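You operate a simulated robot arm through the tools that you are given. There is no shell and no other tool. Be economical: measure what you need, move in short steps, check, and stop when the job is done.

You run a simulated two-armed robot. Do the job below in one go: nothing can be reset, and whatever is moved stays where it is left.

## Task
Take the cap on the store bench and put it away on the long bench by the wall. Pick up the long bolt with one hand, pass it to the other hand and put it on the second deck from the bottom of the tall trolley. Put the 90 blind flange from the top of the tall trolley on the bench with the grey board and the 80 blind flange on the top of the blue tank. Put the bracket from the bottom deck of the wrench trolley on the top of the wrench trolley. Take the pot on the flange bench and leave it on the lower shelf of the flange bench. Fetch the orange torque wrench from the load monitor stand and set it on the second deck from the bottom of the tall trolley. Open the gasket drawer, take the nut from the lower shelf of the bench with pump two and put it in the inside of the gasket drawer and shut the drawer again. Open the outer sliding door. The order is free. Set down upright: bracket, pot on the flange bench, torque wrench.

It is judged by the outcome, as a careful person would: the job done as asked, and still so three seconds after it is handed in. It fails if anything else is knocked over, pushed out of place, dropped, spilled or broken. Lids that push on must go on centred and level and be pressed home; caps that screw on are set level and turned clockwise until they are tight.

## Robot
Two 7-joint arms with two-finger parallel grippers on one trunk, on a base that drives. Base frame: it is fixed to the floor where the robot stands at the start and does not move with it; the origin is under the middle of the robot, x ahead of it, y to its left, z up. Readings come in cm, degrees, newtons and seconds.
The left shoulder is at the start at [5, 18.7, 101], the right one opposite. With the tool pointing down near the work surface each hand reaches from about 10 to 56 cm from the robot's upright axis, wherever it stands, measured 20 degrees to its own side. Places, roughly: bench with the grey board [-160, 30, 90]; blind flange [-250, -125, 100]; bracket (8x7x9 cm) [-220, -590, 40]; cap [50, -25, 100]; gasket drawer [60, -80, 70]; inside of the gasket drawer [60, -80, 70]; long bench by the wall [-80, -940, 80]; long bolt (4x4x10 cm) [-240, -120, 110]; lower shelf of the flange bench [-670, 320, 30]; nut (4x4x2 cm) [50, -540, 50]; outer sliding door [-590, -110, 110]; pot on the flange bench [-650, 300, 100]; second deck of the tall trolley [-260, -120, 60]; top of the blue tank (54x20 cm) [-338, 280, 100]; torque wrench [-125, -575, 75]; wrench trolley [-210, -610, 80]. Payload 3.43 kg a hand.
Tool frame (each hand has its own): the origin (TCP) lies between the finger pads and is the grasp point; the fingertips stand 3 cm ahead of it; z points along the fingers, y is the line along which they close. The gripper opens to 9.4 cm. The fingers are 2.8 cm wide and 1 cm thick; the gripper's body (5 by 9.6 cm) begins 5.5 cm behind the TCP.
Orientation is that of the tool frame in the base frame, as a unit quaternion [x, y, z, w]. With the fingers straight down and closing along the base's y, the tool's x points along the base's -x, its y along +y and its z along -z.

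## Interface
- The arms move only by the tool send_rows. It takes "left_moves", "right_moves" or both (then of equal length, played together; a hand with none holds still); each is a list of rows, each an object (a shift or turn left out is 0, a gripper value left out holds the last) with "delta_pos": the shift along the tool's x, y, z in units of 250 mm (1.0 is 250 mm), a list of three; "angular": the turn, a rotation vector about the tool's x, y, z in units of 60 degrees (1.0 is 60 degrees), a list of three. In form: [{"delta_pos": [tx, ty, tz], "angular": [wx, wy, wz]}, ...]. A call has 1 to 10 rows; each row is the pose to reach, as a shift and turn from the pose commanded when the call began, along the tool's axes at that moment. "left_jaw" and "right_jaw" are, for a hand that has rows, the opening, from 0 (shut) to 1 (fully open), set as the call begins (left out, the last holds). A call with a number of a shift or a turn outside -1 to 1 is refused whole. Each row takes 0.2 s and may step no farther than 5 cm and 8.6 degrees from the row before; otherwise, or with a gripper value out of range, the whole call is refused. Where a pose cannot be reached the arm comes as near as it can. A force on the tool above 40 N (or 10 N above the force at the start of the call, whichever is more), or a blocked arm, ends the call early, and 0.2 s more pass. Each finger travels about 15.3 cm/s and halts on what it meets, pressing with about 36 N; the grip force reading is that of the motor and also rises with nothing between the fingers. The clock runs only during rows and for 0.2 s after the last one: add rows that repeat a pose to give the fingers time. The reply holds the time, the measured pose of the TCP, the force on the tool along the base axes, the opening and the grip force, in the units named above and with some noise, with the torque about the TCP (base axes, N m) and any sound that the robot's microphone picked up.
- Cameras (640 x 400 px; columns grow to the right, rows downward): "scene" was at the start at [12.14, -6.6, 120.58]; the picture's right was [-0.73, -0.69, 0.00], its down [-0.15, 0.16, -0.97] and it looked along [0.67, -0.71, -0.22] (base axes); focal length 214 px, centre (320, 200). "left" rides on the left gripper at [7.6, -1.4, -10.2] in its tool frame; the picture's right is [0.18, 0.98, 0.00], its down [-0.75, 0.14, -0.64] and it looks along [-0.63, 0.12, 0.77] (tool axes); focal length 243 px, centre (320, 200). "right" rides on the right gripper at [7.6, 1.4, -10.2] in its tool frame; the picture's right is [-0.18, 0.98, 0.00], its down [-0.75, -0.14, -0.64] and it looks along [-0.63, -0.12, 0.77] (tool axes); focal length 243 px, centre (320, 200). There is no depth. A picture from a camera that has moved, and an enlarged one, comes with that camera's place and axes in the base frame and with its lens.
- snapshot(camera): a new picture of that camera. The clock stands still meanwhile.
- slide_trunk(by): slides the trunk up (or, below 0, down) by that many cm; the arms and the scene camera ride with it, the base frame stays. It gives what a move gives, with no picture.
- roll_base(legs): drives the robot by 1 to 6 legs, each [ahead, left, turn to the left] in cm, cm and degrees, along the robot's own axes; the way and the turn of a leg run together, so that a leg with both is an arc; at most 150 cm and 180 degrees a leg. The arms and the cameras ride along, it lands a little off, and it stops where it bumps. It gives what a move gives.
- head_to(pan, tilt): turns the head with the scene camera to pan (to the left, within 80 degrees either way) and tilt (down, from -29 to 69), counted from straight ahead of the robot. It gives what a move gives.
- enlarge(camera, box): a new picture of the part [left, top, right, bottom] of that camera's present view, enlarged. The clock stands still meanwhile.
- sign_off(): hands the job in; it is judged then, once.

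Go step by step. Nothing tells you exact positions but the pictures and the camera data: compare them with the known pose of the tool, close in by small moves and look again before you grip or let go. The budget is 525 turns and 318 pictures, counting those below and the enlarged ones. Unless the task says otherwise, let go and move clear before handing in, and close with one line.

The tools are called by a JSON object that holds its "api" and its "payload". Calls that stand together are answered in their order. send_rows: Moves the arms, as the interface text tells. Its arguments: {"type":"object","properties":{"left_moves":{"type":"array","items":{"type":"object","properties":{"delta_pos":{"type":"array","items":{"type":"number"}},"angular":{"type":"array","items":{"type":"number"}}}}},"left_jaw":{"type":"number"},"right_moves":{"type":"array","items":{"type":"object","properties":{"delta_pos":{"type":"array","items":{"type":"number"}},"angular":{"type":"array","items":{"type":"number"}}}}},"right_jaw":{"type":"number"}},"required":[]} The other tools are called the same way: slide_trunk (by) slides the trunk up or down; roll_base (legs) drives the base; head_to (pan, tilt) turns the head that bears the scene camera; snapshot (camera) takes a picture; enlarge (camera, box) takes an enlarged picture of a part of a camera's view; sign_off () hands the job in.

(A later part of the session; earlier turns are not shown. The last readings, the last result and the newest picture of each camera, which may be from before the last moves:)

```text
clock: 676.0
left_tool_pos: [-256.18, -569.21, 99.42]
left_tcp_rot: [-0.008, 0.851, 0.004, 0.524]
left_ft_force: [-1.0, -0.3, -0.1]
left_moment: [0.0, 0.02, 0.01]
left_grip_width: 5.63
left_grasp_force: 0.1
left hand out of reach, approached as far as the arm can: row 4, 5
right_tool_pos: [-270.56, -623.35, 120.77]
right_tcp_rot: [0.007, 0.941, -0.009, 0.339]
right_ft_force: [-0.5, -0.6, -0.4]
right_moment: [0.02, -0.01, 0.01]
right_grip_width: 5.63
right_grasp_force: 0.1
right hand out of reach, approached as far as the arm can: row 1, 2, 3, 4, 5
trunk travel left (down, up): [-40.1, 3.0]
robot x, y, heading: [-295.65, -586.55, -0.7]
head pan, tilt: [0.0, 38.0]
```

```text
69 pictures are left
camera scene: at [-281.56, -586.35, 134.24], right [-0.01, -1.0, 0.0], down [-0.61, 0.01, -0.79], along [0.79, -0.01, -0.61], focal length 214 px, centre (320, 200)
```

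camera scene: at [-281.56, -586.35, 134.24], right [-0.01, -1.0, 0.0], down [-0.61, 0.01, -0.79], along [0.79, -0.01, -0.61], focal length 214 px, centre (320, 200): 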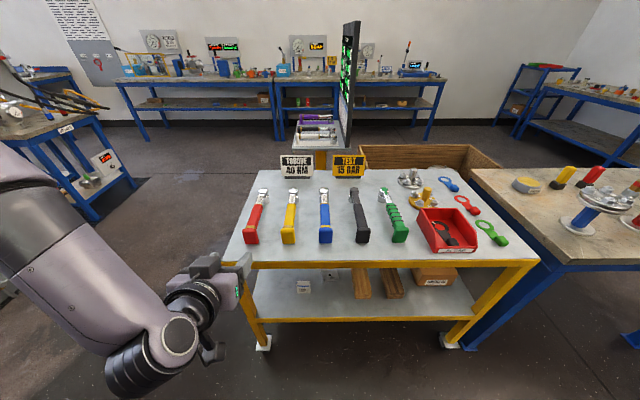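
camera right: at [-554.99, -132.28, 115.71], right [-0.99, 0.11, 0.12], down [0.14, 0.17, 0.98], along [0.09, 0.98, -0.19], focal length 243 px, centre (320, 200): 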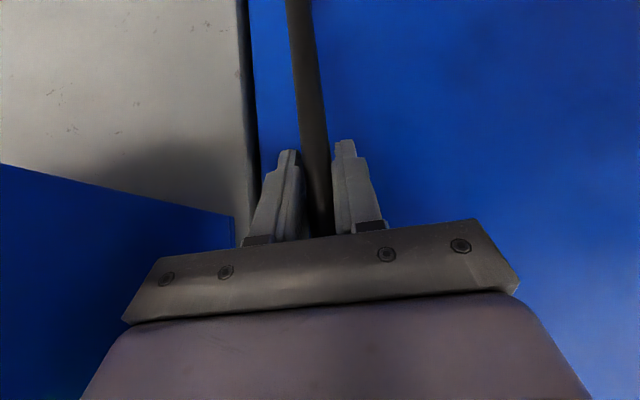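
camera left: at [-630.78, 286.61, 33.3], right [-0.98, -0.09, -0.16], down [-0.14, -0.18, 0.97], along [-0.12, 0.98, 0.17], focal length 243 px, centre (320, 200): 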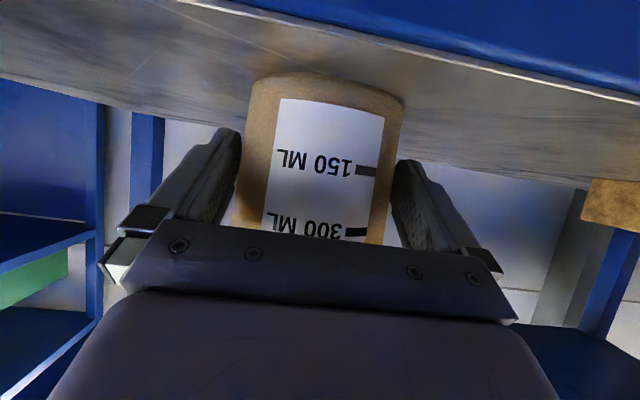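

{"api": "enlarge", "payload": {"camera": "scene", "box": [225, 165, 545, 325]}}

{"api": "slide_trunk", "payload": {"by": -38}}

{"api": "head_to", "payload": {"pan": 0, "tilt": 30}}

{"api": "enlarge", "payload": {"camera": "scene", "box": [220, 120, 480, 340]}}

```text
2.00 times, centred on (385, 245) of scene
camera zoom: at [-281.56, -586.35, 134.24], right [-0.01, -1.0, 0.0], down [-0.61, 0.01, -0.79], along [0.79, -0.01, -0.61], focal length 429 px, centre (190, 110)
```

zoom: 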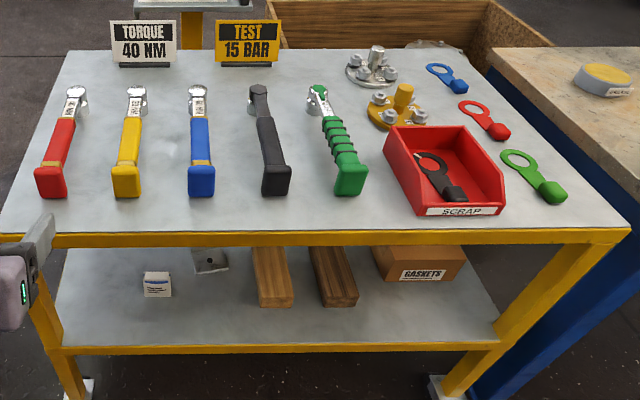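

```text
clock: 679.7
left_tool_pos: [-256.14, -569.16, 61.3]
left_tcp_rot: [-0.009, 0.852, 0.004, 0.524]
left_ft_force: [-0.1, 0.9, -0.3]
left_moment: [0.02, -0.03, 0.0]
left_grip_width: 5.64
left_grasp_force: 0.0
right_tool_pos: [-270.48, -623.4, 82.84]
right_tcp_rot: [0.008, 0.94, -0.009, 0.341]
right_ft_force: [0.2, -0.9, -0.1]
right_moment: [-0.02, 0.0, 0.04]
right_grip_width: 5.63
right_grasp_force: 0.1
trunk travel left (down, up): [-2.1, 41.0]
robot x, y, heading: [-296.06, -586.52, -0.8]
head pan, tilt: [0.0, 38.0]
```

```text
clock: 680.4
left_tool_pos: [-256.14, -569.19, 61.34]
left_tcp_rot: [-0.009, 0.852, 0.004, 0.523]
left_ft_force: [-0.3, 0.1, -0.3]
left_moment: [0.04, 0.02, -0.03]
left_grip_width: 5.65
left_grasp_force: 0.0
right_tool_pos: [-270.62, -623.27, 82.95]
right_tcp_rot: [0.008, 0.94, -0.008, 0.341]
right_ft_force: [0.2, -1.4, 0.6]
right_moment: [0.03, 0.01, 0.0]
right_grip_width: 5.63
right_grasp_force: 0.0
trunk travel left (down, up): [-2.1, 41.0]
robot x, y, heading: [-295.92, -586.08, -0.9]
head pan, tilt: [0.0, 30.0]
```

```text
1.82 times, centred on (350, 230) of scene
camera zoom: at [-281.03, -586.36, 97.44], right [-0.01, -1.0, 0.0], down [-0.5, 0.01, -0.87], along [0.87, -0.01, -0.5], focal length 390 px, centre (266, 146)
```

zoom: 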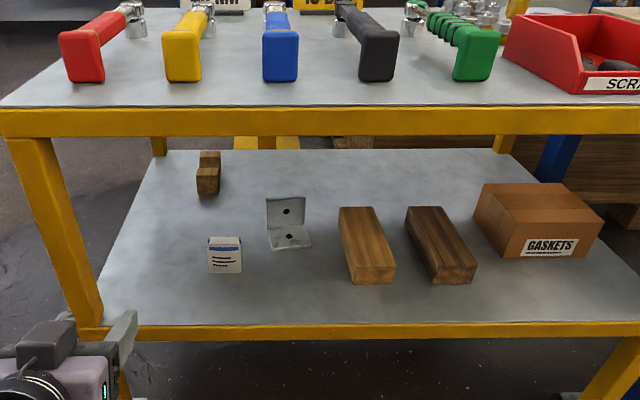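

The bracket stands on the lower deck (z ≈ 41) with its upright plate at about x = -218, y = -591, about 8 cm wide. On top, the widest free gap is between the blue and black wrenches. I'll bring the left hand low and centred in front of the opening.

{"api": "send_rows", "payload": {"left_moves": [{"delta_pos": [0.055, -0.145, 0.07]}, {"delta_pos": [0.11, -0.29, 0.14]}, {"delta_pos": [0.17, -0.435, 0.21]}, {"delta_pos": [0.23, -0.58, 0.29]}, {"delta_pos": [0.29, -0.725, 0.37]}, {"delta_pos": [0.35, -0.87, 0.445]}], "left_jaw": 1}}

{"api": "snapshot", "payload": {"camera": "left"}}

```text
clock: 681.8
left_tool_pos: [-249.6, -590.88, 48.39]
left_tcp_rot: [-0.008, 0.852, 0.004, 0.524]
left_ft_force: [0.4, -0.4, 0.1]
left_moment: [0.01, 0.01, 0.0]
left_grip_width: 9.39
left_grasp_force: 0.1
right_tool_pos: [-270.41, -623.33, 82.87]
right_tcp_rot: [0.008, 0.94, -0.008, 0.34]
right_ft_force: [0.2, -0.6, 0.3]
right_moment: [0.0, 0.01, -0.01]
right_grip_width: 5.63
right_grasp_force: 0.1
trunk travel left (down, up): [-2.1, 41.0]
robot x, y, heading: [-295.44, -586.3, -0.7]
head pan, tilt: [0.0, 30.0]
```

```text
66 pictures are left
camera left: at [-262.32, -592.62, 46.11], right [-0.1, 0.98, -0.17], down [-0.24, 0.14, 0.96], along [0.97, 0.14, 0.22], focal length 243 px, centre (320, 200)
```

left: 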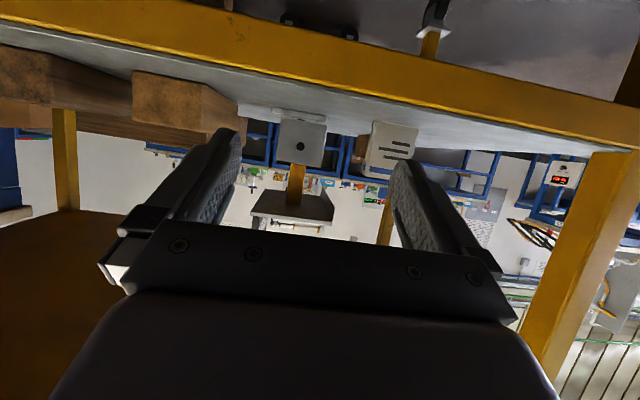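

{"api": "roll_base", "payload": {"legs": [[16, 0, 0.7]]}}

{"api": "send_rows", "payload": {"left_moves": [{"delta_pos": [-0.06, 0, 0.12]}, {"delta_pos": [-0.12, 0, 0.24]}]}}

{"api": "snapshot", "payload": {"camera": "left"}}

```text
clock: 683.2
left_tool_pos: [-233.82, -590.33, 48.28]
left_tcp_rot: [-0.015, 0.852, 0.008, 0.524]
left_ft_force: [0.6, -1.2, 0.3]
left_moment: [-0.01, -0.01, -0.01]
left_grip_width: 9.37
left_grasp_force: 0.0
right_tool_pos: [-254.3, -623.16, 82.82]
right_tcp_rot: [0.002, 0.94, -0.006, 0.34]
right_ft_force: [0.6, 0.0, -0.4]
right_moment: [0.0, -0.01, 0.0]
right_grip_width: 5.64
right_grasp_force: 0.0
trunk travel left (down, up): [-2.1, 41.0]
robot x, y, heading: [-279.8, -586.63, -0.0]
head pan, tilt: [0.0, 30.0]
```

```text
clock: 683.8
left_tool_pos: [-227.1, -590.11, 48.27]
left_tcp_rot: [-0.014, 0.852, 0.008, 0.524]
left_ft_force: [0.3, 1.0, 0.2]
left_moment: [-0.03, -0.02, -0.01]
left_grip_width: 9.39
left_grasp_force: 0.0
right_tool_pos: [-254.31, -623.14, 82.83]
right_tcp_rot: [0.002, 0.94, -0.007, 0.341]
right_ft_force: [0.9, -0.4, 0.9]
right_moment: [0.0, 0.03, -0.01]
right_grip_width: 5.64
right_grasp_force: 0.0
trunk travel left (down, up): [-2.1, 41.0]
robot x, y, heading: [-280.12, -586.5, 0.1]
head pan, tilt: [0.0, 30.0]
```

```text
65 pictures are left
camera left: at [-239.8, -591.96, 46.12], right [-0.11, 0.98, -0.17], down [-0.24, 0.13, 0.96], along [0.96, 0.15, 0.22], focal length 243 px, centre (320, 200)
```

left: 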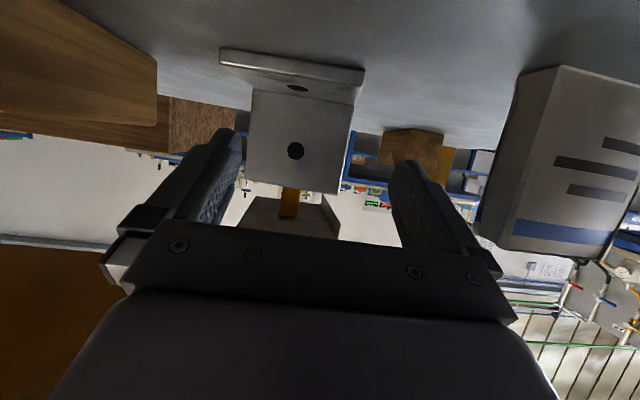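

The plate centre is 1.3 cm to my right; I'll shift, then advance the last 4.5 cm.

{"api": "send_rows", "payload": {"left_moves": [{"delta_pos": [0, -0.052, 0]}, {"delta_pos": [-0.04, -0.052, 0.08]}, {"delta_pos": [-0.08, -0.052, 0.16]}]}}

{"api": "snapshot", "payload": {"camera": "left"}}

```text
clock: 684.6
left_tool_pos: [-222.61, -591.41, 48.34]
left_tcp_rot: [-0.013, 0.852, 0.008, 0.524]
left_ft_force: [0.2, -0.4, 0.3]
left_moment: [0.03, -0.01, 0.02]
left_grip_width: 9.41
left_grasp_force: 0.1
right_tool_pos: [-254.35, -623.05, 82.78]
right_tcp_rot: [0.003, 0.94, -0.007, 0.34]
right_ft_force: [-1.2, 0.0, -0.1]
right_moment: [0.01, 0.03, -0.01]
right_grip_width: 5.66
right_grasp_force: 0.1
trunk travel left (down, up): [-2.1, 41.0]
robot x, y, heading: [-280.09, -586.45, 0.1]
head pan, tilt: [0.0, 30.0]
```

```text
64 pictures are left
camera left: at [-235.32, -593.2, 46.12], right [-0.11, 0.98, -0.17], down [-0.24, 0.13, 0.96], along [0.96, 0.15, 0.22], focal length 243 px, centre (320, 200)
```

left: 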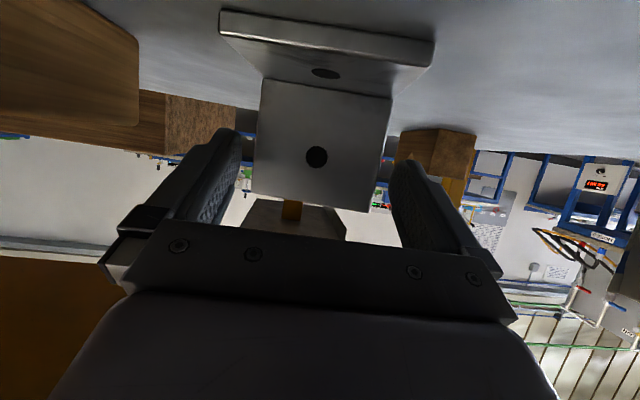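

{"api": "send_rows", "payload": {"left_moves": [{"delta_pos": [-0.03, 0, 0.057]}, {"delta_pos": [-0.058, 0, 0.114]}]}}

{"api": "snapshot", "payload": {"camera": "left"}}

```text
clock: 685.2
left_tool_pos: [-219.39, -591.18, 48.28]
left_tcp_rot: [-0.014, 0.851, 0.008, 0.524]
left_ft_force: [-0.4, -0.2, 0.1]
left_moment: [0.01, 0.01, 0.01]
left_grip_width: 9.4
left_grasp_force: 0.0
right_tool_pos: [-254.44, -623.22, 82.83]
right_tcp_rot: [0.002, 0.94, -0.006, 0.341]
right_ft_force: [-0.2, 0.0, 0.1]
right_moment: [-0.01, -0.02, -0.01]
right_grip_width: 5.62
right_grasp_force: 0.1
trunk travel left (down, up): [-2.1, 41.0]
robot x, y, heading: [-279.9, -586.17, -0.1]
head pan, tilt: [0.0, 30.0]
```

```text
63 pictures are left
camera left: at [-232.01, -593.07, 46.03], right [-0.11, 0.98, -0.17], down [-0.24, 0.14, 0.96], along [0.96, 0.15, 0.22], focal length 243 px, centre (320, 200)
```

left: 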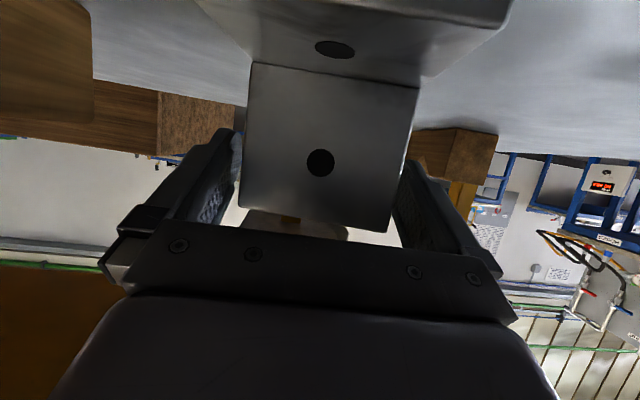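

Plate edges are between the pads. Centre slightly and close.

{"api": "send_rows", "payload": {"left_moves": [{"delta_pos": [0, 0.008, 0]}, {"delta_pos": [0, 0.008, 0]}]}}

{"api": "send_rows", "payload": {"left_moves": [{"delta_pos": [0, 0, 0]}, {"delta_pos": [0, 0, 0]}, {"delta_pos": [0, 0, 0]}], "left_jaw": 0.4}}

{"api": "snapshot", "payload": {"camera": "left"}}

```text
clock: 685.8
left_tool_pos: [-219.34, -590.91, 48.35]
left_tcp_rot: [-0.014, 0.852, 0.007, 0.523]
left_ft_force: [-0.1, 0.8, 0.0]
left_moment: [0.02, 0.03, 0.01]
left_grip_width: 9.38
left_grasp_force: 0.1
right_tool_pos: [-254.46, -623.11, 82.74]
right_tcp_rot: [0.002, 0.94, -0.006, 0.34]
right_ft_force: [-0.4, 0.0, 0.6]
right_moment: [-0.02, 0.0, 0.03]
right_grip_width: 5.65
right_grasp_force: 0.1
trunk travel left (down, up): [-2.1, 41.0]
robot x, y, heading: [-279.96, -586.39, -0.2]
head pan, tilt: [0.0, 30.0]
```

```text
clock: 686.6
left_tool_pos: [-219.52, -590.93, 48.2]
left_tcp_rot: [-0.014, 0.852, 0.007, 0.524]
left_ft_force: [-3.1, -0.3, 0.4]
left_moment: [0.12, 0.09, 0.03]
left_grip_width: 8.42
left_grasp_force: 36.5
right_tool_pos: [-254.4, -623.11, 82.8]
right_tcp_rot: [0.002, 0.94, -0.006, 0.34]
right_ft_force: [-0.5, -0.6, -0.3]
right_moment: [0.01, 0.01, 0.0]
right_grip_width: 5.64
right_grasp_force: 0.1
trunk travel left (down, up): [-2.1, 41.0]
robot x, y, heading: [-280.08, -586.42, 0.2]
head pan, tilt: [0.0, 30.0]
```

```text
62 pictures are left
camera left: at [-232.11, -592.81, 46.05], right [-0.11, 0.98, -0.17], down [-0.24, 0.14, 0.96], along [0.96, 0.15, 0.22], focal length 243 px, centre (320, 200)
```

left: 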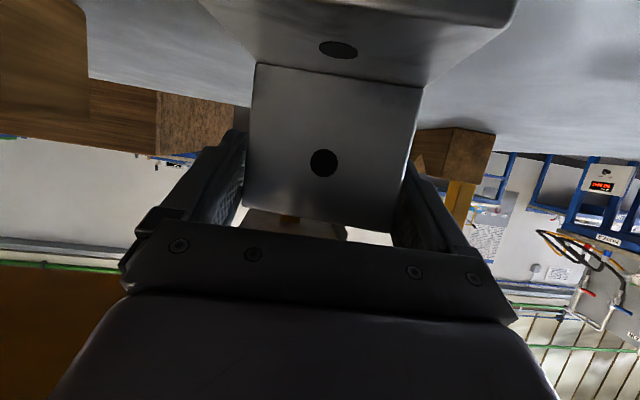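

Gripped (8.4 cm). Lifting a few centimetres and backing out.

{"api": "slide_trunk", "payload": {"by": 5}}

{"api": "snapshot", "payload": {"camera": "left"}}

```text
clock: 687.5
left_tool_pos: [-221.37, -590.92, 49.9]
left_tcp_rot: [-0.012, 0.867, 0.007, 0.497]
left_ft_force: [-0.2, -0.5, -8.4]
left_moment: [-0.01, -0.15, 0.03]
left_grip_width: 8.41
left_grasp_force: 35.5
right_tool_pos: [-254.2, -622.9, 87.76]
right_tcp_rot: [0.002, 0.941, -0.008, 0.338]
right_ft_force: [-0.6, -0.7, 1.5]
right_moment: [0.04, 0.01, 0.01]
right_grip_width: 5.64
right_grasp_force: 0.1
trunk travel left (down, up): [-7.1, 36.0]
robot x, y, heading: [-280.18, -586.65, -0.1]
head pan, tilt: [0.0, 30.0]
```

```text
61 pictures are left
camera left: at [-234.15, -592.81, 48.41], right [-0.12, 0.98, -0.16], down [-0.18, 0.14, 0.97], along [0.98, 0.14, 0.16], focal length 243 px, centre (320, 200)
```

left: 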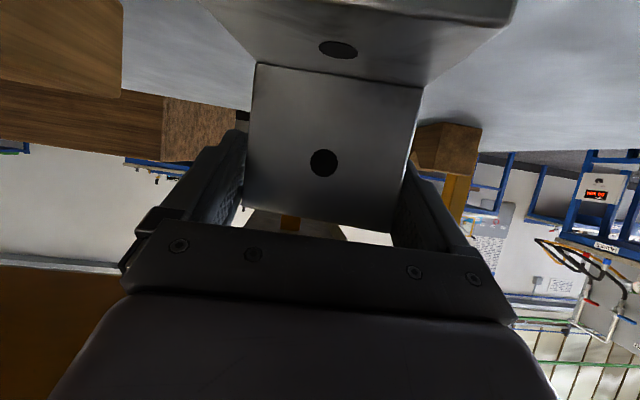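

The forearm met the underside of the trolley's top rail. Lowering the trunk again at once and backing out with only a small lift.

{"api": "slide_trunk", "payload": {"by": -3.2}}

{"api": "snapshot", "payload": {"camera": "scene"}}

```text
clock: 688.3
left_tool_pos: [-219.26, -590.94, 50.25]
left_tcp_rot: [-0.015, 0.851, 0.008, 0.524]
left_ft_force: [-0.3, -1.2, -8.0]
left_moment: [0.03, -0.1, 0.03]
left_grip_width: 8.43
left_grasp_force: 36.4
right_tool_pos: [-254.23, -623.03, 84.71]
right_tcp_rot: [0.003, 0.94, -0.007, 0.34]
right_ft_force: [0.7, -0.3, -0.5]
right_moment: [-0.01, 0.01, -0.03]
right_grip_width: 5.62
right_grasp_force: 0.0
trunk travel left (down, up): [-3.9, 39.2]
robot x, y, heading: [-280.32, -586.45, 0.1]
head pan, tilt: [0.0, 30.0]
```

```text
60 pictures are left
camera scene: at [-265.17, -586.28, 99.32], right [0.0, -1.0, 0.0], down [-0.5, 0.0, -0.87], along [0.87, 0.0, -0.5], focal length 214 px, centre (320, 200)
```

scene: 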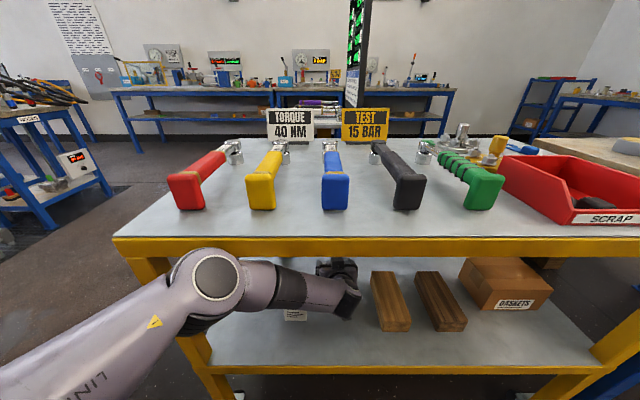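

{"api": "roll_base", "payload": {"legs": [[-38, 0, 0]]}}

{"api": "slide_trunk", "payload": {"by": 38}}

{"api": "head_to", "payload": {"pan": 0, "tilt": 38}}

{"api": "snapshot", "payload": {"camera": "scene"}}

{"api": "snapshot", "payload": {"camera": "left"}}

```text
clock: 690.0
left_tool_pos: [-240.73, -590.87, 49.49]
left_tcp_rot: [-0.012, 0.856, 0.005, 0.517]
left_ft_force: [0.6, -0.4, -7.8]
left_moment: [0.04, -0.14, 0.0]
left_grip_width: 8.41
left_grasp_force: 36.5
right_tool_pos: [-275.02, -623.0, 84.71]
right_tcp_rot: [0.0, 0.94, -0.006, 0.34]
right_ft_force: [-0.9, -0.9, 0.4]
right_moment: [0.01, 0.02, 0.01]
right_grip_width: 5.63
right_grasp_force: 0.1
trunk travel left (down, up): [-3.9, 39.2]
robot x, y, heading: [-300.8, -586.38, 0.2]
head pan, tilt: [0.0, 30.0]
stopped in leg 1: the robot was blocked; the commanded pose is now the measured one
```

```text
clock: 692.3
left_tool_pos: [-241.41, -591.02, 73.96]
left_tcp_rot: [-0.006, 0.861, 0.007, 0.508]
left_ft_force: [-0.8, -0.1, -7.6]
left_moment: [0.01, -0.14, 0.03]
left_grip_width: 8.41
left_grasp_force: 36.2
right_tool_pos: [-275.17, -622.96, 110.18]
right_tcp_rot: [0.001, 0.94, -0.007, 0.342]
right_ft_force: [0.1, 1.0, 1.5]
right_moment: [-0.01, 0.02, 0.01]
right_grip_width: 5.64
right_grasp_force: 0.0
trunk travel left (down, up): [-29.4, 13.8]
robot x, y, heading: [-300.72, -586.43, 0.3]
head pan, tilt: [0.0, 30.0]
stopped: the force on the tool passed its limit (the readings are from after the stop); the commanded pose is now the measured one
```

```text
clock: 693.0
left_tool_pos: [-241.33, -591.05, 74.02]
left_tcp_rot: [-0.006, 0.861, 0.006, 0.508]
left_ft_force: [-2.4, 1.5, -9.9]
left_moment: [0.15, -0.15, -0.14]
left_grip_width: 8.43
left_grasp_force: 35.7
right_tool_pos: [-275.01, -622.98, 110.12]
right_tcp_rot: [0.0, 0.94, -0.007, 0.342]
right_ft_force: [0.6, -0.5, 0.7]
right_moment: [-0.03, 0.02, 0.02]
right_grip_width: 5.65
right_grasp_force: 0.0
trunk travel left (down, up): [-29.4, 13.8]
robot x, y, heading: [-300.53, -585.84, 0.4]
head pan, tilt: [0.0, 38.0]
```

```text
59 pictures are left
camera scene: at [-286.48, -586.17, 123.43], right [0.0, -1.0, 0.0], down [-0.62, 0.0, -0.79], along [0.79, 0.0, -0.62], focal length 214 px, centre (320, 200)
```

scene: 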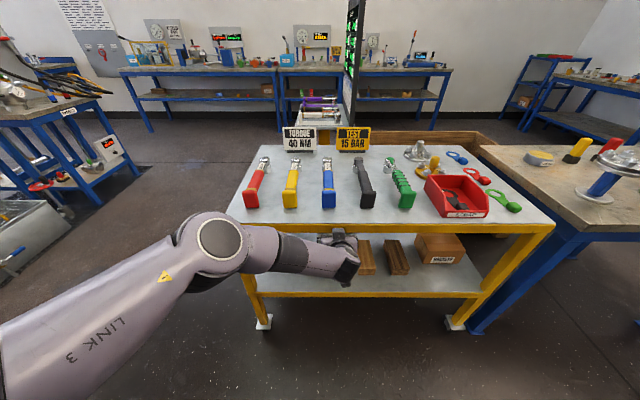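

```text
58 pictures are left
camera left: at [-254.1, -592.73, 72.23], right [-0.11, 0.98, -0.16], down [-0.2, 0.13, 0.97], along [0.97, 0.13, 0.18], focal length 243 px, centre (320, 200)
```

left: 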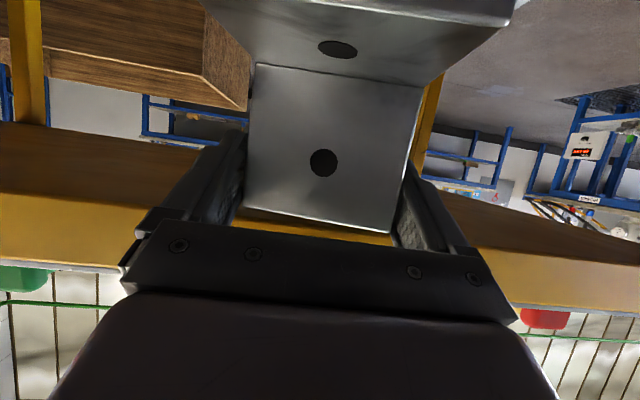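

The base was blocked behind me, so the bracket came up under the rail. I'll lower again right away and retract with the arm instead.

{"api": "slide_trunk", "payload": {"by": -8}}

{"api": "head_to", "payload": {"pan": -80, "tilt": 40}}

{"api": "snapshot", "payload": {"camera": "scene"}}

```text
clock: 694.2
left_tool_pos: [-241.23, -591.04, 66.13]
left_tcp_rot: [-0.007, 0.861, 0.008, 0.509]
left_ft_force: [0.2, -0.1, -7.7]
left_moment: [0.02, -0.14, 0.04]
left_grip_width: 8.42
left_grasp_force: 35.8
right_tool_pos: [-275.05, -622.92, 102.2]
right_tcp_rot: [0.0, 0.94, -0.006, 0.341]
right_ft_force: [-1.4, 0.3, 0.2]
right_moment: [0.02, 0.03, -0.05]
right_grip_width: 5.64
right_grasp_force: 0.0
trunk travel left (down, up): [-21.4, 21.8]
robot x, y, heading: [-301.05, -586.61, 0.1]
head pan, tilt: [0.0, 38.0]
```

```text
clock: 695.7
left_tool_pos: [-241.3, -591.14, 66.21]
left_tcp_rot: [-0.006, 0.86, 0.007, 0.51]
left_ft_force: [0.1, -0.2, -6.5]
left_moment: [0.02, -0.11, -0.01]
left_grip_width: 8.43
left_grasp_force: 36.0
right_tool_pos: [-275.12, -622.93, 102.15]
right_tcp_rot: [0.0, 0.94, -0.005, 0.342]
right_ft_force: [0.0, 0.0, -0.5]
right_moment: [-0.01, -0.01, 0.0]
right_grip_width: 5.65
right_grasp_force: 0.1
trunk travel left (down, up): [-21.4, 21.8]
robot x, y, heading: [-300.97, -586.29, 0.2]
head pan, tilt: [-80.0, 40.0]
```

```text
57 pictures are left
camera scene: at [-293.62, -594.57, 115.13], right [-0.98, -0.18, 0.0], down [-0.11, 0.63, -0.77], along [0.14, -0.75, -0.64], focal length 214 px, centre (320, 200)
```

scene: 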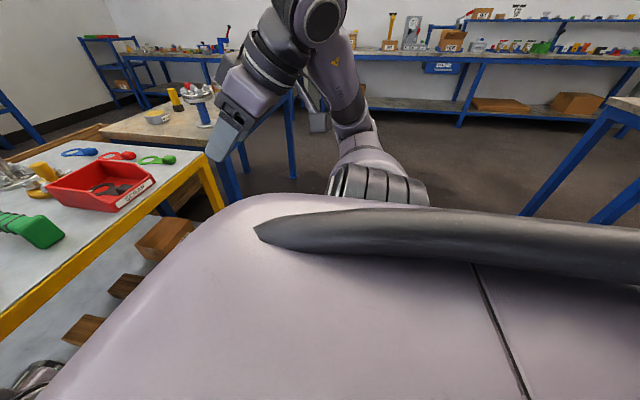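

{"api": "send_rows", "payload": {"left_moves": [{"delta_pos": [0.067, 0, -0.122]}, {"delta_pos": [0.135, 0, -0.245]}, {"delta_pos": [0.2, 0, -0.367]}, {"delta_pos": [0.27, 0, -0.49]}]}}

{"api": "head_to", "payload": {"pan": 0, "tilt": 38}}

{"api": "snapshot", "payload": {"camera": "scene"}}

```text
clock: 696.7
left_tool_pos: [-255.23, -591.27, 66.18]
left_tcp_rot: [-0.007, 0.86, 0.008, 0.509]
left_ft_force: [0.0, -0.4, -7.8]
left_moment: [0.06, -0.12, 0.0]
left_grip_width: 8.44
left_grasp_force: 36.1
right_tool_pos: [-275.05, -623.05, 102.14]
right_tcp_rot: [0.001, 0.94, -0.007, 0.341]
right_ft_force: [-0.4, -0.2, 0.4]
right_moment: [0.0, -0.01, -0.02]
right_grip_width: 5.64
right_grasp_force: 0.0
trunk travel left (down, up): [-21.4, 21.8]
robot x, y, heading: [-300.91, -586.29, 0.4]
head pan, tilt: [-80.0, 40.0]
```

```text
clock: 698.2
left_tool_pos: [-255.2, -591.28, 66.14]
left_tcp_rot: [-0.007, 0.861, 0.008, 0.509]
left_ft_force: [0.8, 0.3, -7.5]
left_moment: [-0.04, -0.07, 0.03]
left_grip_width: 8.42
left_grasp_force: 36.4
right_tool_pos: [-275.12, -622.99, 102.16]
right_tcp_rot: [0.0, 0.94, -0.006, 0.341]
right_ft_force: [-0.2, 0.0, 0.3]
right_moment: [0.0, 0.01, -0.02]
right_grip_width: 5.63
right_grasp_force: 0.2
trunk travel left (down, up): [-21.4, 21.8]
robot x, y, heading: [-301.02, -586.44, 0.3]
head pan, tilt: [0.0, 38.0]
```

```text
56 pictures are left
camera scene: at [-286.51, -586.18, 115.43], right [0.0, -1.0, 0.0], down [-0.62, 0.0, -0.79], along [0.79, 0.0, -0.62], focal length 214 px, centre (320, 200)
```

scene: 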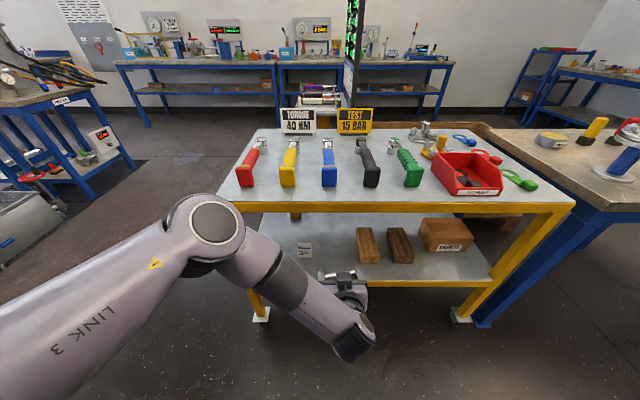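

The trolley's contents are undisturbed and the bracket is clear of it. For more reach onto the top, I'll raise the trunk, turn 45° right so the left shoulder leads, and swing the left hand to point east.

{"api": "slide_trunk", "payload": {"by": 21}}

{"api": "roll_base", "payload": {"legs": [[0, 0, -45]]}}

```text
clock: 700.5
left_tool_pos: [-255.22, -591.24, 87.11]
left_tcp_rot: [-0.007, 0.86, 0.008, 0.51]
left_ft_force: [-0.8, -1.1, -6.3]
left_moment: [0.04, -0.12, 0.01]
left_grip_width: 8.42
left_grasp_force: 35.9
right_tool_pos: [-275.18, -623.03, 123.11]
right_tcp_rot: [0.0, 0.94, -0.007, 0.341]
right_ft_force: [0.9, 1.8, 0.3]
right_moment: [0.04, 0.01, 0.04]
right_grip_width: 5.62
right_grasp_force: 0.0
trunk travel left (down, up): [-42.4, 0.8]
robot x, y, heading: [-301.19, -586.3, 0.3]
head pan, tilt: [0.0, 38.0]
```

```text
clock: 702.9
left_tool_pos: [-271.94, -622.11, 87.12]
left_tcp_rot: [0.321, 0.798, -0.186, 0.474]
left_ft_force: [0.7, 0.0, -7.1]
left_moment: [-0.07, -0.09, -0.02]
left_grip_width: 8.42
left_grasp_force: 35.5
right_tool_pos: [-308.42, -630.51, 123.04]
right_tcp_rot: [0.358, 0.869, -0.136, 0.313]
right_ft_force: [0.2, 0.1, -0.3]
right_moment: [0.03, 0.02, 0.02]
right_grip_width: 5.65
right_grasp_force: 0.0
trunk travel left (down, up): [-42.4, 0.8]
robot x, y, heading: [-300.84, -586.46, -44.7]
head pan, tilt: [0.0, 38.0]
```

{"api": "send_rows", "payload": {"left_moves": [{"delta_pos": [-0.002, 0.16, -0.047], "angular": [-0.066, 0, -0.036]}, {"delta_pos": [-0.003, 0.32, -0.093], "angular": [-0.131, 0, -0.072]}, {"delta_pos": [-0.005, 0.48, -0.14], "angular": [-0.197, 0, -0.109]}, {"delta_pos": [-0.006, 0.64, -0.186], "angular": [-0.263, 0, -0.145]}, {"delta_pos": [-0.008, 0.8, -0.233], "angular": [-0.3285, 0, -0.181]}]}}

{"api": "send_rows", "payload": {"left_moves": [{"delta_pos": [-0.032, 0.165, 0.009], "angular": [-0.066, 0, -0.036]}, {"delta_pos": [-0.064, 0.33, 0.018], "angular": [-0.131, 0, -0.072]}, {"delta_pos": [-0.096, 0.494, 0.026], "angular": [-0.197, 0, -0.109]}, {"delta_pos": [-0.128, 0.659, 0.035], "angular": [-0.263, 0, -0.145]}, {"delta_pos": [-0.16, 0.824, 0.044], "angular": [-0.3285, 0, -0.181]}]}}

{"api": "head_to", "payload": {"pan": 45, "tilt": 38}}

{"api": "snapshot", "payload": {"camera": "scene"}}

```text
clock: 704.1
left_tool_pos: [-261.82, -604.11, 90.21]
left_tcp_rot: [0.159, 0.845, -0.092, 0.502]
left_ft_force: [0.4, 0.9, -7.3]
left_moment: [-0.04, -0.13, 0.01]
left_grip_width: 8.4
left_grasp_force: 35.8
right_tool_pos: [-308.41, -630.46, 123.14]
right_tcp_rot: [0.358, 0.869, -0.136, 0.313]
right_ft_force: [-1.1, 0.0, 0.1]
right_moment: [0.02, -0.01, -0.02]
right_grip_width: 5.63
right_grasp_force: 0.1
trunk travel left (down, up): [-42.4, 0.8]
robot x, y, heading: [-300.93, -586.62, -44.6]
head pan, tilt: [0.0, 38.0]
```

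```text
clock: 705.3
left_tool_pos: [-251.72, -585.8, 93.13]
left_tcp_rot: [-0.009, 0.859, 0.007, 0.511]
left_ft_force: [-0.3, 0.5, -8.7]
left_moment: [0.0, -0.1, -0.04]
left_grip_width: 8.42
left_grasp_force: 36.3
right_tool_pos: [-308.36, -630.42, 123.26]
right_tcp_rot: [0.357, 0.869, -0.137, 0.314]
right_ft_force: [-1.1, 0.0, 0.0]
right_moment: [0.01, -0.02, -0.06]
right_grip_width: 5.64
right_grasp_force: 0.1
trunk travel left (down, up): [-42.4, 0.8]
robot x, y, heading: [-300.99, -586.2, -44.8]
head pan, tilt: [0.0, 38.0]
```

```text
clock: 706.5
left_tool_pos: [-251.82, -585.89, 93.18]
left_tcp_rot: [-0.009, 0.86, 0.007, 0.511]
left_ft_force: [-0.8, 0.0, -5.9]
left_moment: [0.02, -0.12, 0.04]
left_grip_width: 8.43
left_grasp_force: 36.2
right_tool_pos: [-308.33, -630.51, 122.99]
right_tcp_rot: [0.359, 0.869, -0.135, 0.312]
right_ft_force: [0.0, 0.3, -0.3]
right_moment: [0.0, 0.02, -0.01]
right_grip_width: 5.65
right_grasp_force: 0.1
trunk travel left (down, up): [-42.4, 0.8]
robot x, y, heading: [-300.52, -586.44, -44.1]
head pan, tilt: [45.0, 38.0]
```

```text
55 pictures are left
camera scene: at [-288.18, -590.21, 136.43], right [0.01, -1.0, 0.0], down [-0.62, 0.0, -0.79], along [0.79, 0.01, -0.62], focal length 214 px, centre (320, 200)
```

scene: 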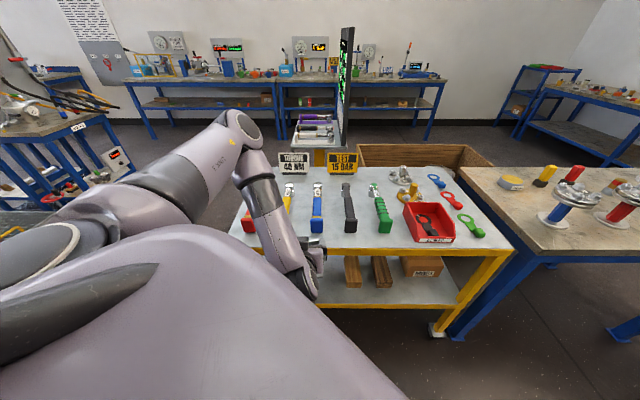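

{"api": "enlarge", "payload": {"camera": "scene", "box": [260, 150, 420, 260]}}

```text
3.64 times, centred on (340, 205) of scene
camera zoom: at [-288.18, -590.21, 136.43], right [0.01, -1.0, 0.0], down [-0.62, 0.0, -0.79], along [0.79, 0.01, -0.62], focal length 780 px, centre (247, 182)
```

zoom: 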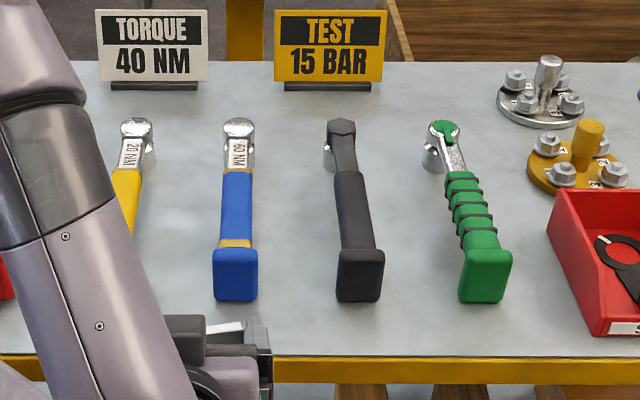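

The gaps between wrenches are about 9.3 cm, too tight for the 8.4 cm plate crosswise. Turned 90° (7 cm across) it fits well between the blue and black wrenches. I'll raise the bracket a bit, face south alongside the trolley, and point the left hand south.

{"api": "send_rows", "payload": {"left_moves": [{"delta_pos": [-0.07, 0, -0.04]}, {"delta_pos": [-0.14, 0, -0.077]}]}}

{"api": "roll_base", "payload": {"legs": [[0, 0, -45.3]]}}

{"api": "roll_base", "payload": {"legs": [[-25, 18, 0]]}}

{"api": "head_to", "payload": {"pan": 60, "tilt": 38}}

{"api": "snapshot", "payload": {"camera": "scene"}}

```text
clock: 707.0
left_tool_pos: [-251.8, -585.95, 97.16]
left_tcp_rot: [-0.009, 0.86, 0.007, 0.51]
left_ft_force: [0.2, -0.7, -6.9]
left_moment: [0.0, -0.11, 0.0]
left_grip_width: 8.46
left_grasp_force: 35.9
right_tool_pos: [-308.33, -630.52, 123.15]
right_tcp_rot: [0.359, 0.869, -0.137, 0.313]
right_ft_force: [-0.4, -0.3, 0.0]
right_moment: [0.01, -0.01, 0.0]
right_grip_width: 5.63
right_grasp_force: 0.0
trunk travel left (down, up): [-42.4, 0.8]
robot x, y, heading: [-300.81, -586.32, -44.3]
head pan, tilt: [45.0, 38.0]
```

```text
clock: 709.5
left_tool_pos: [-265.79, -620.62, 97.27]
left_tcp_rot: [0.318, 0.799, -0.187, 0.475]
left_ft_force: [-1.1, -0.2, -7.6]
left_moment: [-0.08, -0.09, 0.03]
left_grip_width: 8.4
left_grasp_force: 35.4
right_tool_pos: [-337.22, -612.5, 123.09]
right_tcp_rot: [0.661, 0.668, -0.245, 0.238]
right_ft_force: [-0.1, 0.3, 1.2]
right_moment: [0.0, 0.0, 0.02]
right_grip_width: 5.66
right_grasp_force: 0.0
trunk travel left (down, up): [-42.4, 0.8]
robot x, y, heading: [-300.9, -586.11, -89.4]
head pan, tilt: [45.0, 38.0]
```

```text
clock: 711.6
left_tool_pos: [-248.03, -595.03, 97.28]
left_tcp_rot: [0.315, 0.8, -0.185, 0.476]
left_ft_force: [0.0, 0.4, -7.7]
left_moment: [-0.05, -0.09, -0.01]
left_grip_width: 8.44
left_grasp_force: 35.4
right_tool_pos: [-319.59, -587.15, 123.02]
right_tcp_rot: [0.66, 0.67, -0.244, 0.239]
right_ft_force: [-0.5, 0.7, -0.4]
right_moment: [-0.01, 0.01, 0.01]
right_grip_width: 5.64
right_grasp_force: 0.0
trunk travel left (down, up): [-42.4, 0.8]
robot x, y, heading: [-283.55, -560.56, -89.1]
head pan, tilt: [45.0, 38.0]
```

```text
clock: 712.4
left_tool_pos: [-248.1, -595.13, 97.25]
left_tcp_rot: [0.316, 0.799, -0.186, 0.476]
left_ft_force: [-0.9, 0.1, -6.2]
left_moment: [-0.05, -0.07, 0.01]
left_grip_width: 8.42
left_grasp_force: 35.8
right_tool_pos: [-319.57, -587.26, 123.08]
right_tcp_rot: [0.66, 0.669, -0.245, 0.238]
right_ft_force: [0.8, 0.5, 0.3]
right_moment: [-0.01, -0.03, 0.01]
right_grip_width: 5.63
right_grasp_force: 0.1
trunk travel left (down, up): [-42.4, 0.8]
robot x, y, heading: [-283.6, -560.5, -89.3]
head pan, tilt: [60.0, 38.0]
```

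```text
53 pictures are left
camera scene: at [-275.78, -570.8, 136.43], right [-0.48, -0.87, 0.0], down [-0.54, 0.3, -0.79], along [0.69, -0.38, -0.62], focal length 214 px, centre (320, 200)
```

scene: 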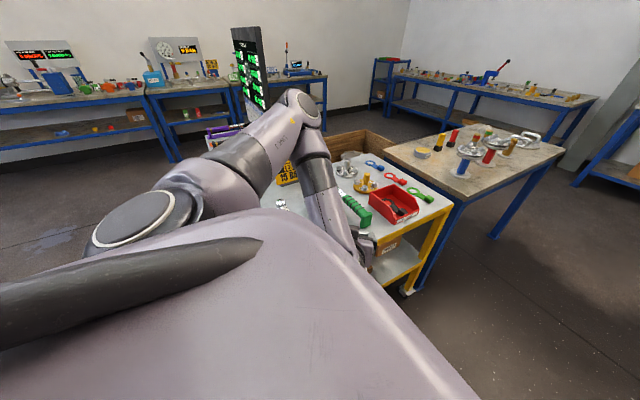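

{"api": "send_rows", "payload": {"left_moves": [{"delta_pos": [-0.14, 0, -0.077]}, {"delta_pos": [-0.28, 0, -0.154]}, {"delta_pos": [-0.42, 0, -0.231]}]}}

{"api": "slide_trunk", "payload": {"by": -12}}

{"api": "send_rows", "payload": {"left_moves": [{"delta_pos": [0.0, 0.1, 0.05], "angular": [0.093, 0, 0.051]}, {"delta_pos": [0.0, 0.2, 0.1], "angular": [0.186, 0, 0.102]}, {"delta_pos": [0.0, 0.3, 0.15], "angular": [0.28, 0, 0.153]}, {"delta_pos": [0.0, 0.3, 0.2], "angular": [0.373, 0, 0.205]}, {"delta_pos": [0.0, 0.3, 0.25], "angular": [0.466, 0, 0.256]}, {"delta_pos": [0.0, 0.3, 0.25], "angular": [0.56, 0, 0.307]}, {"delta_pos": [0.0, 0.3, 0.25], "angular": [0.64, 0, 0.352]}]}}

```text
clock: 713.2
left_tool_pos: [-248.33, -598.46, 108.88]
left_tcp_rot: [0.317, 0.799, -0.185, 0.476]
left_ft_force: [0.7, -0.4, -8.0]
left_moment: [-0.03, -0.12, 0.02]
left_grip_width: 8.41
left_grasp_force: 36.1
left hand out of reach, approached as far as the arm can: row 1, 2, 3
right_tool_pos: [-319.63, -587.2, 123.08]
right_tcp_rot: [0.66, 0.669, -0.244, 0.239]
right_ft_force: [1.1, -0.5, 0.0]
right_moment: [-0.03, 0.01, 0.0]
right_grip_width: 5.63
right_grasp_force: 0.0
trunk travel left (down, up): [-42.4, 0.8]
robot x, y, heading: [-283.16, -560.99, -89.2]
head pan, tilt: [60.0, 38.0]
```

```text
clock: 714.7
left_tool_pos: [-248.33, -598.63, 97.08]
left_tcp_rot: [0.316, 0.8, -0.185, 0.476]
left_ft_force: [-0.2, 0.2, -6.5]
left_moment: [-0.06, -0.1, 0.02]
left_grip_width: 8.44
left_grasp_force: 36.2
right_tool_pos: [-319.59, -587.3, 111.17]
right_tcp_rot: [0.66, 0.67, -0.243, 0.238]
right_ft_force: [-0.2, 0.6, -0.1]
right_moment: [-0.01, -0.05, 0.0]
right_grip_width: 5.63
right_grasp_force: 0.0
trunk travel left (down, up): [-30.4, 12.8]
robot x, y, heading: [-283.36, -560.75, -89.0]
head pan, tilt: [60.0, 38.0]
```

```text
clock: 716.3
left_tool_pos: [-239.09, -596.84, 93.81]
left_tcp_rot: [0.594, 0.624, -0.348, 0.369]
left_ft_force: [0.4, -1.1, -6.6]
left_moment: [-0.09, -0.03, -0.01]
left_grip_width: 8.42
left_grasp_force: 36.4
left hand out of reach, approached as far as the arm can: row 1, 2, 3, 4
right_tool_pos: [-319.43, -587.29, 111.11]
right_tcp_rot: [0.66, 0.67, -0.243, 0.239]
right_ft_force: [-0.2, 0.1, -0.4]
right_moment: [-0.03, -0.02, 0.02]
right_grip_width: 5.62
right_grasp_force: 0.1
trunk travel left (down, up): [-30.4, 12.8]
robot x, y, heading: [-283.36, -561.23, -89.0]
head pan, tilt: [60.0, 38.0]
```

{"api": "roll_base", "payload": {"legs": [[0, 7, -1]]}}

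{"api": "head_to", "payload": {"pan": 75, "tilt": 45}}

{"api": "snapshot", "payload": {"camera": "scene"}}

{"api": "snapshot", "payload": {"camera": "left"}}

```text
clock: 717.3
left_tool_pos: [-232.86, -597.56, 93.86]
left_tcp_rot: [0.598, 0.62, -0.351, 0.368]
left_ft_force: [0.0, 0.6, -6.5]
left_moment: [-0.11, -0.04, 0.04]
left_grip_width: 8.4
left_grasp_force: 36.4
right_tool_pos: [-312.89, -586.64, 111.06]
right_tcp_rot: [0.667, 0.663, -0.247, 0.235]
right_ft_force: [0.5, -0.5, 0.2]
right_moment: [0.01, 0.01, -0.04]
right_grip_width: 5.64
right_grasp_force: 0.1
trunk travel left (down, up): [-30.4, 12.8]
robot x, y, heading: [-276.22, -561.09, -90.2]
head pan, tilt: [60.0, 38.0]
```

```text
clock: 718.0
left_tool_pos: [-232.92, -597.49, 93.86]
left_tcp_rot: [0.599, 0.619, -0.351, 0.367]
left_ft_force: [0.0, 1.0, -7.8]
left_moment: [-0.12, 0.0, 0.02]
left_grip_width: 8.4
left_grasp_force: 35.9
right_tool_pos: [-312.94, -586.56, 111.2]
right_tcp_rot: [0.666, 0.663, -0.246, 0.236]
right_ft_force: [-1.0, -0.1, 0.1]
right_moment: [0.02, 0.01, 0.02]
right_grip_width: 5.65
right_grasp_force: 0.0
trunk travel left (down, up): [-30.4, 12.8]
robot x, y, heading: [-276.28, -560.96, -90.1]
head pan, tilt: [75.0, 45.0]
```

```text
52 pictures are left
camera scene: at [-268.58, -568.66, 123.41], right [-0.26, -0.97, 0.0], down [-0.68, 0.18, -0.71], along [0.68, -0.18, -0.71], focal length 214 px, centre (320, 200)
```

scene: 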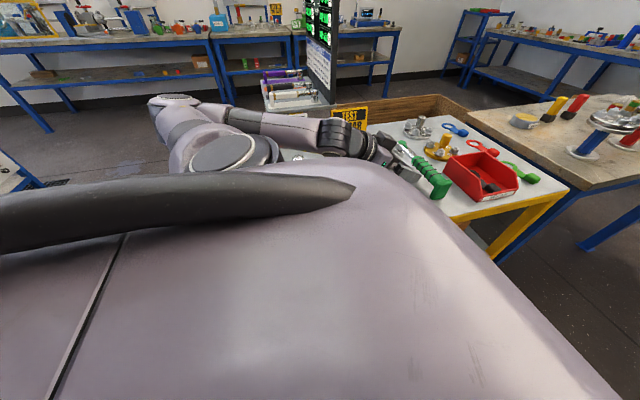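

```text
51 pictures are left
camera left: at [-234.85, -585.0, 92.05], right [0.98, 0.13, -0.16], down [0.13, 0.2, 0.97], along [0.15, -0.97, 0.18], focal length 243 px, centre (320, 200)
```

left: 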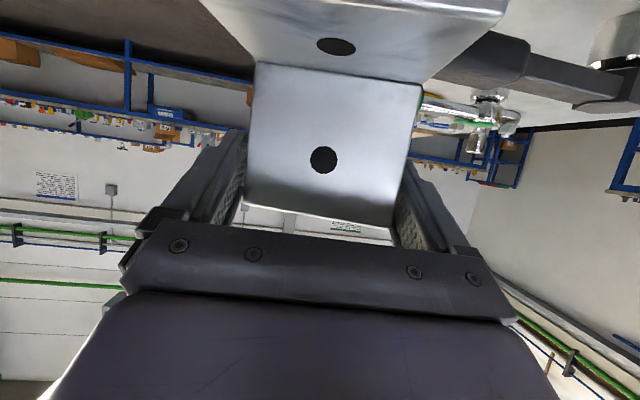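

{"api": "enlarge", "payload": {"camera": "left", "box": [400, 0, 640, 170]}}

```text
2.35 times, centred on (520, 85) of left
camera zoom: at [-234.85, -585.0, 92.05], right [0.98, 0.13, -0.16], down [0.13, 0.2, 0.97], along [0.15, -0.97, 0.18], focal length 571 px, centre (-151, 471)
```

zoom: 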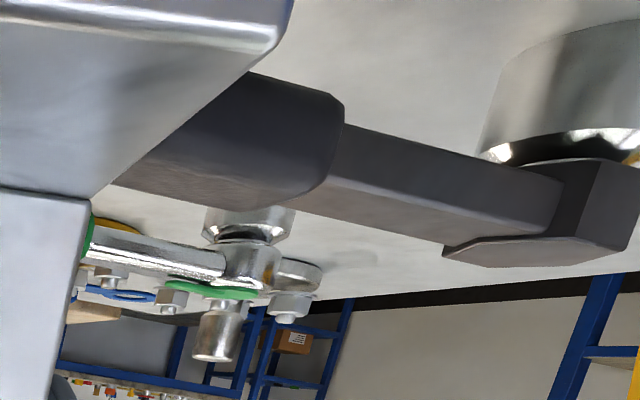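

The wrench handles stand a little higher than I assumed, so I'll raise the bracket first, square up, then move it over the blue–black gap.

{"api": "send_rows", "payload": {"left_moves": [{"delta_pos": [-0.07, 0, -0.038], "angular": [0.014, 0, 0.008]}, {"delta_pos": [-0.14, 0, -0.077], "angular": [0.028, 0, 0.015]}, {"delta_pos": [-0.14, 0.13, -0.077], "angular": [0.028, 0, 0.015]}, {"delta_pos": [-0.14, 0.26, -0.077], "angular": [0.028, 0, 0.015]}, {"delta_pos": [-0.14, 0.396, -0.077], "angular": [0.028, 0, 0.015]}]}}

{"api": "snapshot", "payload": {"camera": "left"}}

```text
clock: 719.2
left_tool_pos: [-222.88, -597.04, 97.88]
left_tcp_rot: [0.609, 0.609, -0.358, 0.362]
left_ft_force: [0.9, 0.0, -8.1]
left_moment: [-0.11, 0.0, -0.01]
left_grip_width: 8.44
left_grasp_force: 36.3
right_tool_pos: [-312.95, -586.65, 111.05]
right_tcp_rot: [0.666, 0.663, -0.246, 0.236]
right_ft_force: [0.1, -0.4, 0.4]
right_moment: [-0.03, 0.04, -0.01]
right_grip_width: 5.63
right_grasp_force: 0.1
trunk travel left (down, up): [-30.4, 12.8]
robot x, y, heading: [-276.35, -560.92, -90.1]
head pan, tilt: [75.0, 45.0]
```

```text
49 pictures are left
camera left: at [-224.53, -584.56, 96.09], right [0.98, 0.09, -0.16], down [0.14, 0.2, 0.97], along [0.12, -0.98, 0.18], focal length 243 px, centre (320, 200)
```

left: 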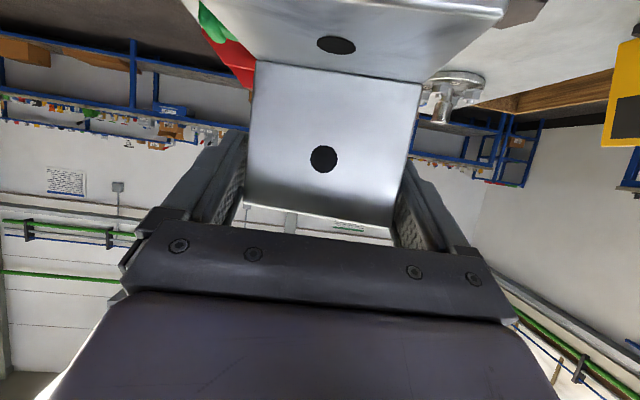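

I can't see the gap from the head here, so I'll swing the right hand's camera round to look east at the gap before lowering.

{"api": "send_rows", "payload": {"right_moves": [{"delta_pos": [-0.05, 0.127, 0.008], "angular": [-0.08, 0, -0.096]}, {"delta_pos": [-0.1, 0.253, 0.015], "angular": [-0.161, 0, -0.1915]}, {"delta_pos": [-0.151, 0.38, 0.023], "angular": [-0.241, 0, -0.287]}, {"delta_pos": [-0.201, 0.507, 0.03], "angular": [-0.321, 0, -0.383]}, {"delta_pos": [-0.252, 0.633, 0.038], "angular": [-0.402, 0, -0.479]}, {"delta_pos": [-0.302, 0.76, 0.045], "angular": [-0.482, 0, -0.5745]}]}}

{"api": "send_rows", "payload": {"right_moves": [{"delta_pos": [-0.09, 0.06, 0.077], "angular": [-0.08, 0, -0.096]}, {"delta_pos": [-0.184, 0.117, 0.154], "angular": [-0.161, 0, -0.1915]}, {"delta_pos": [-0.276, 0.176, 0.231], "angular": [-0.241, 0, -0.287]}, {"delta_pos": [-0.368, 0.235, 0.309], "angular": [-0.321, 0, -0.383]}, {"delta_pos": [-0.46, 0.293, 0.386], "angular": [-0.402, 0, -0.479]}, {"delta_pos": [-0.552, 0.352, 0.463], "angular": [-0.482, 0, -0.5745]}]}}

{"api": "send_rows", "payload": {"right_moves": [{"angular": [0, 0.125, 0]}, {"angular": [0, 0.25, 0]}, {"angular": [0, 0.375, 0]}]}}

{"api": "snapshot", "payload": {"camera": "right"}}

```text
clock: 720.6
left_tool_pos: [-222.82, -597.05, 97.91]
left_tcp_rot: [0.609, 0.609, -0.358, 0.361]
left_ft_force: [-0.2, 0.2, -7.6]
left_moment: [-0.17, -0.01, 0.01]
left_grip_width: 8.42
left_grasp_force: 36.0
right_tool_pos: [-293.77, -593.52, 114.81]
right_tcp_rot: [0.362, 0.869, -0.134, 0.31]
right_ft_force: [-0.6, 0.5, -0.5]
right_moment: [-0.02, -0.02, -0.01]
right_grip_width: 5.65
right_grasp_force: 0.0
trunk travel left (down, up): [-30.4, 12.8]
robot x, y, heading: [-276.1, -561.0, -90.2]
head pan, tilt: [75.0, 45.0]
```

```text
clock: 722.0
left_tool_pos: [-223.02, -597.11, 97.91]
left_tcp_rot: [0.608, 0.61, -0.357, 0.362]
left_ft_force: [-0.6, 0.2, -7.6]
left_moment: [-0.1, -0.01, 0.02]
left_grip_width: 8.42
left_grasp_force: 36.0
right_tool_pos: [-276.17, -589.48, 112.46]
right_tcp_rot: [0.019, 0.941, -0.01, 0.338]
right_ft_force: [1.1, 0.4, 0.7]
right_moment: [0.01, 0.0, -0.02]
right_grip_width: 5.61
right_grasp_force: 0.0
right hand out of reach, approached as far as the arm can: row 4, 5, 6
trunk travel left (down, up): [-30.4, 12.8]
robot x, y, heading: [-276.26, -561.06, -90.3]
head pan, tilt: [75.0, 45.0]
```

```text
clock: 722.9
left_tool_pos: [-222.95, -597.07, 98.04]
left_tcp_rot: [0.608, 0.61, -0.357, 0.362]
left_ft_force: [-0.3, -0.1, -8.2]
left_moment: [-0.12, -0.02, -0.03]
left_grip_width: 8.42
left_grasp_force: 36.2
right_tool_pos: [-282.66, -586.63, 110.34]
right_tcp_rot: [0.005, 0.989, 0.0, 0.146]
right_ft_force: [0.0, 0.4, 0.1]
right_moment: [-0.02, 0.04, 0.01]
right_grip_width: 5.63
right_grasp_force: 0.1
right hand out of reach, approached as far as the arm can: row 1, 2, 3
trunk travel left (down, up): [-30.4, 12.8]
robot x, y, heading: [-276.37, -561.01, -90.1]
head pan, tilt: [75.0, 45.0]
```

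```text
48 pictures are left
camera right: at [-293.1, -585.06, 117.96], right [0.19, 0.98, 0.05], down [0.54, -0.15, 0.83], along [0.82, -0.13, -0.55], focal length 243 px, centre (320, 200)
```

right: 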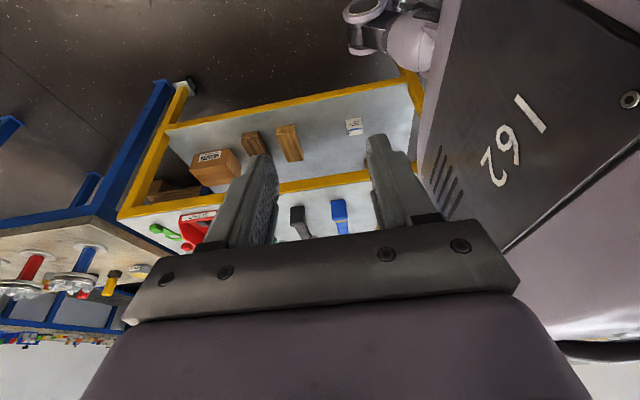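

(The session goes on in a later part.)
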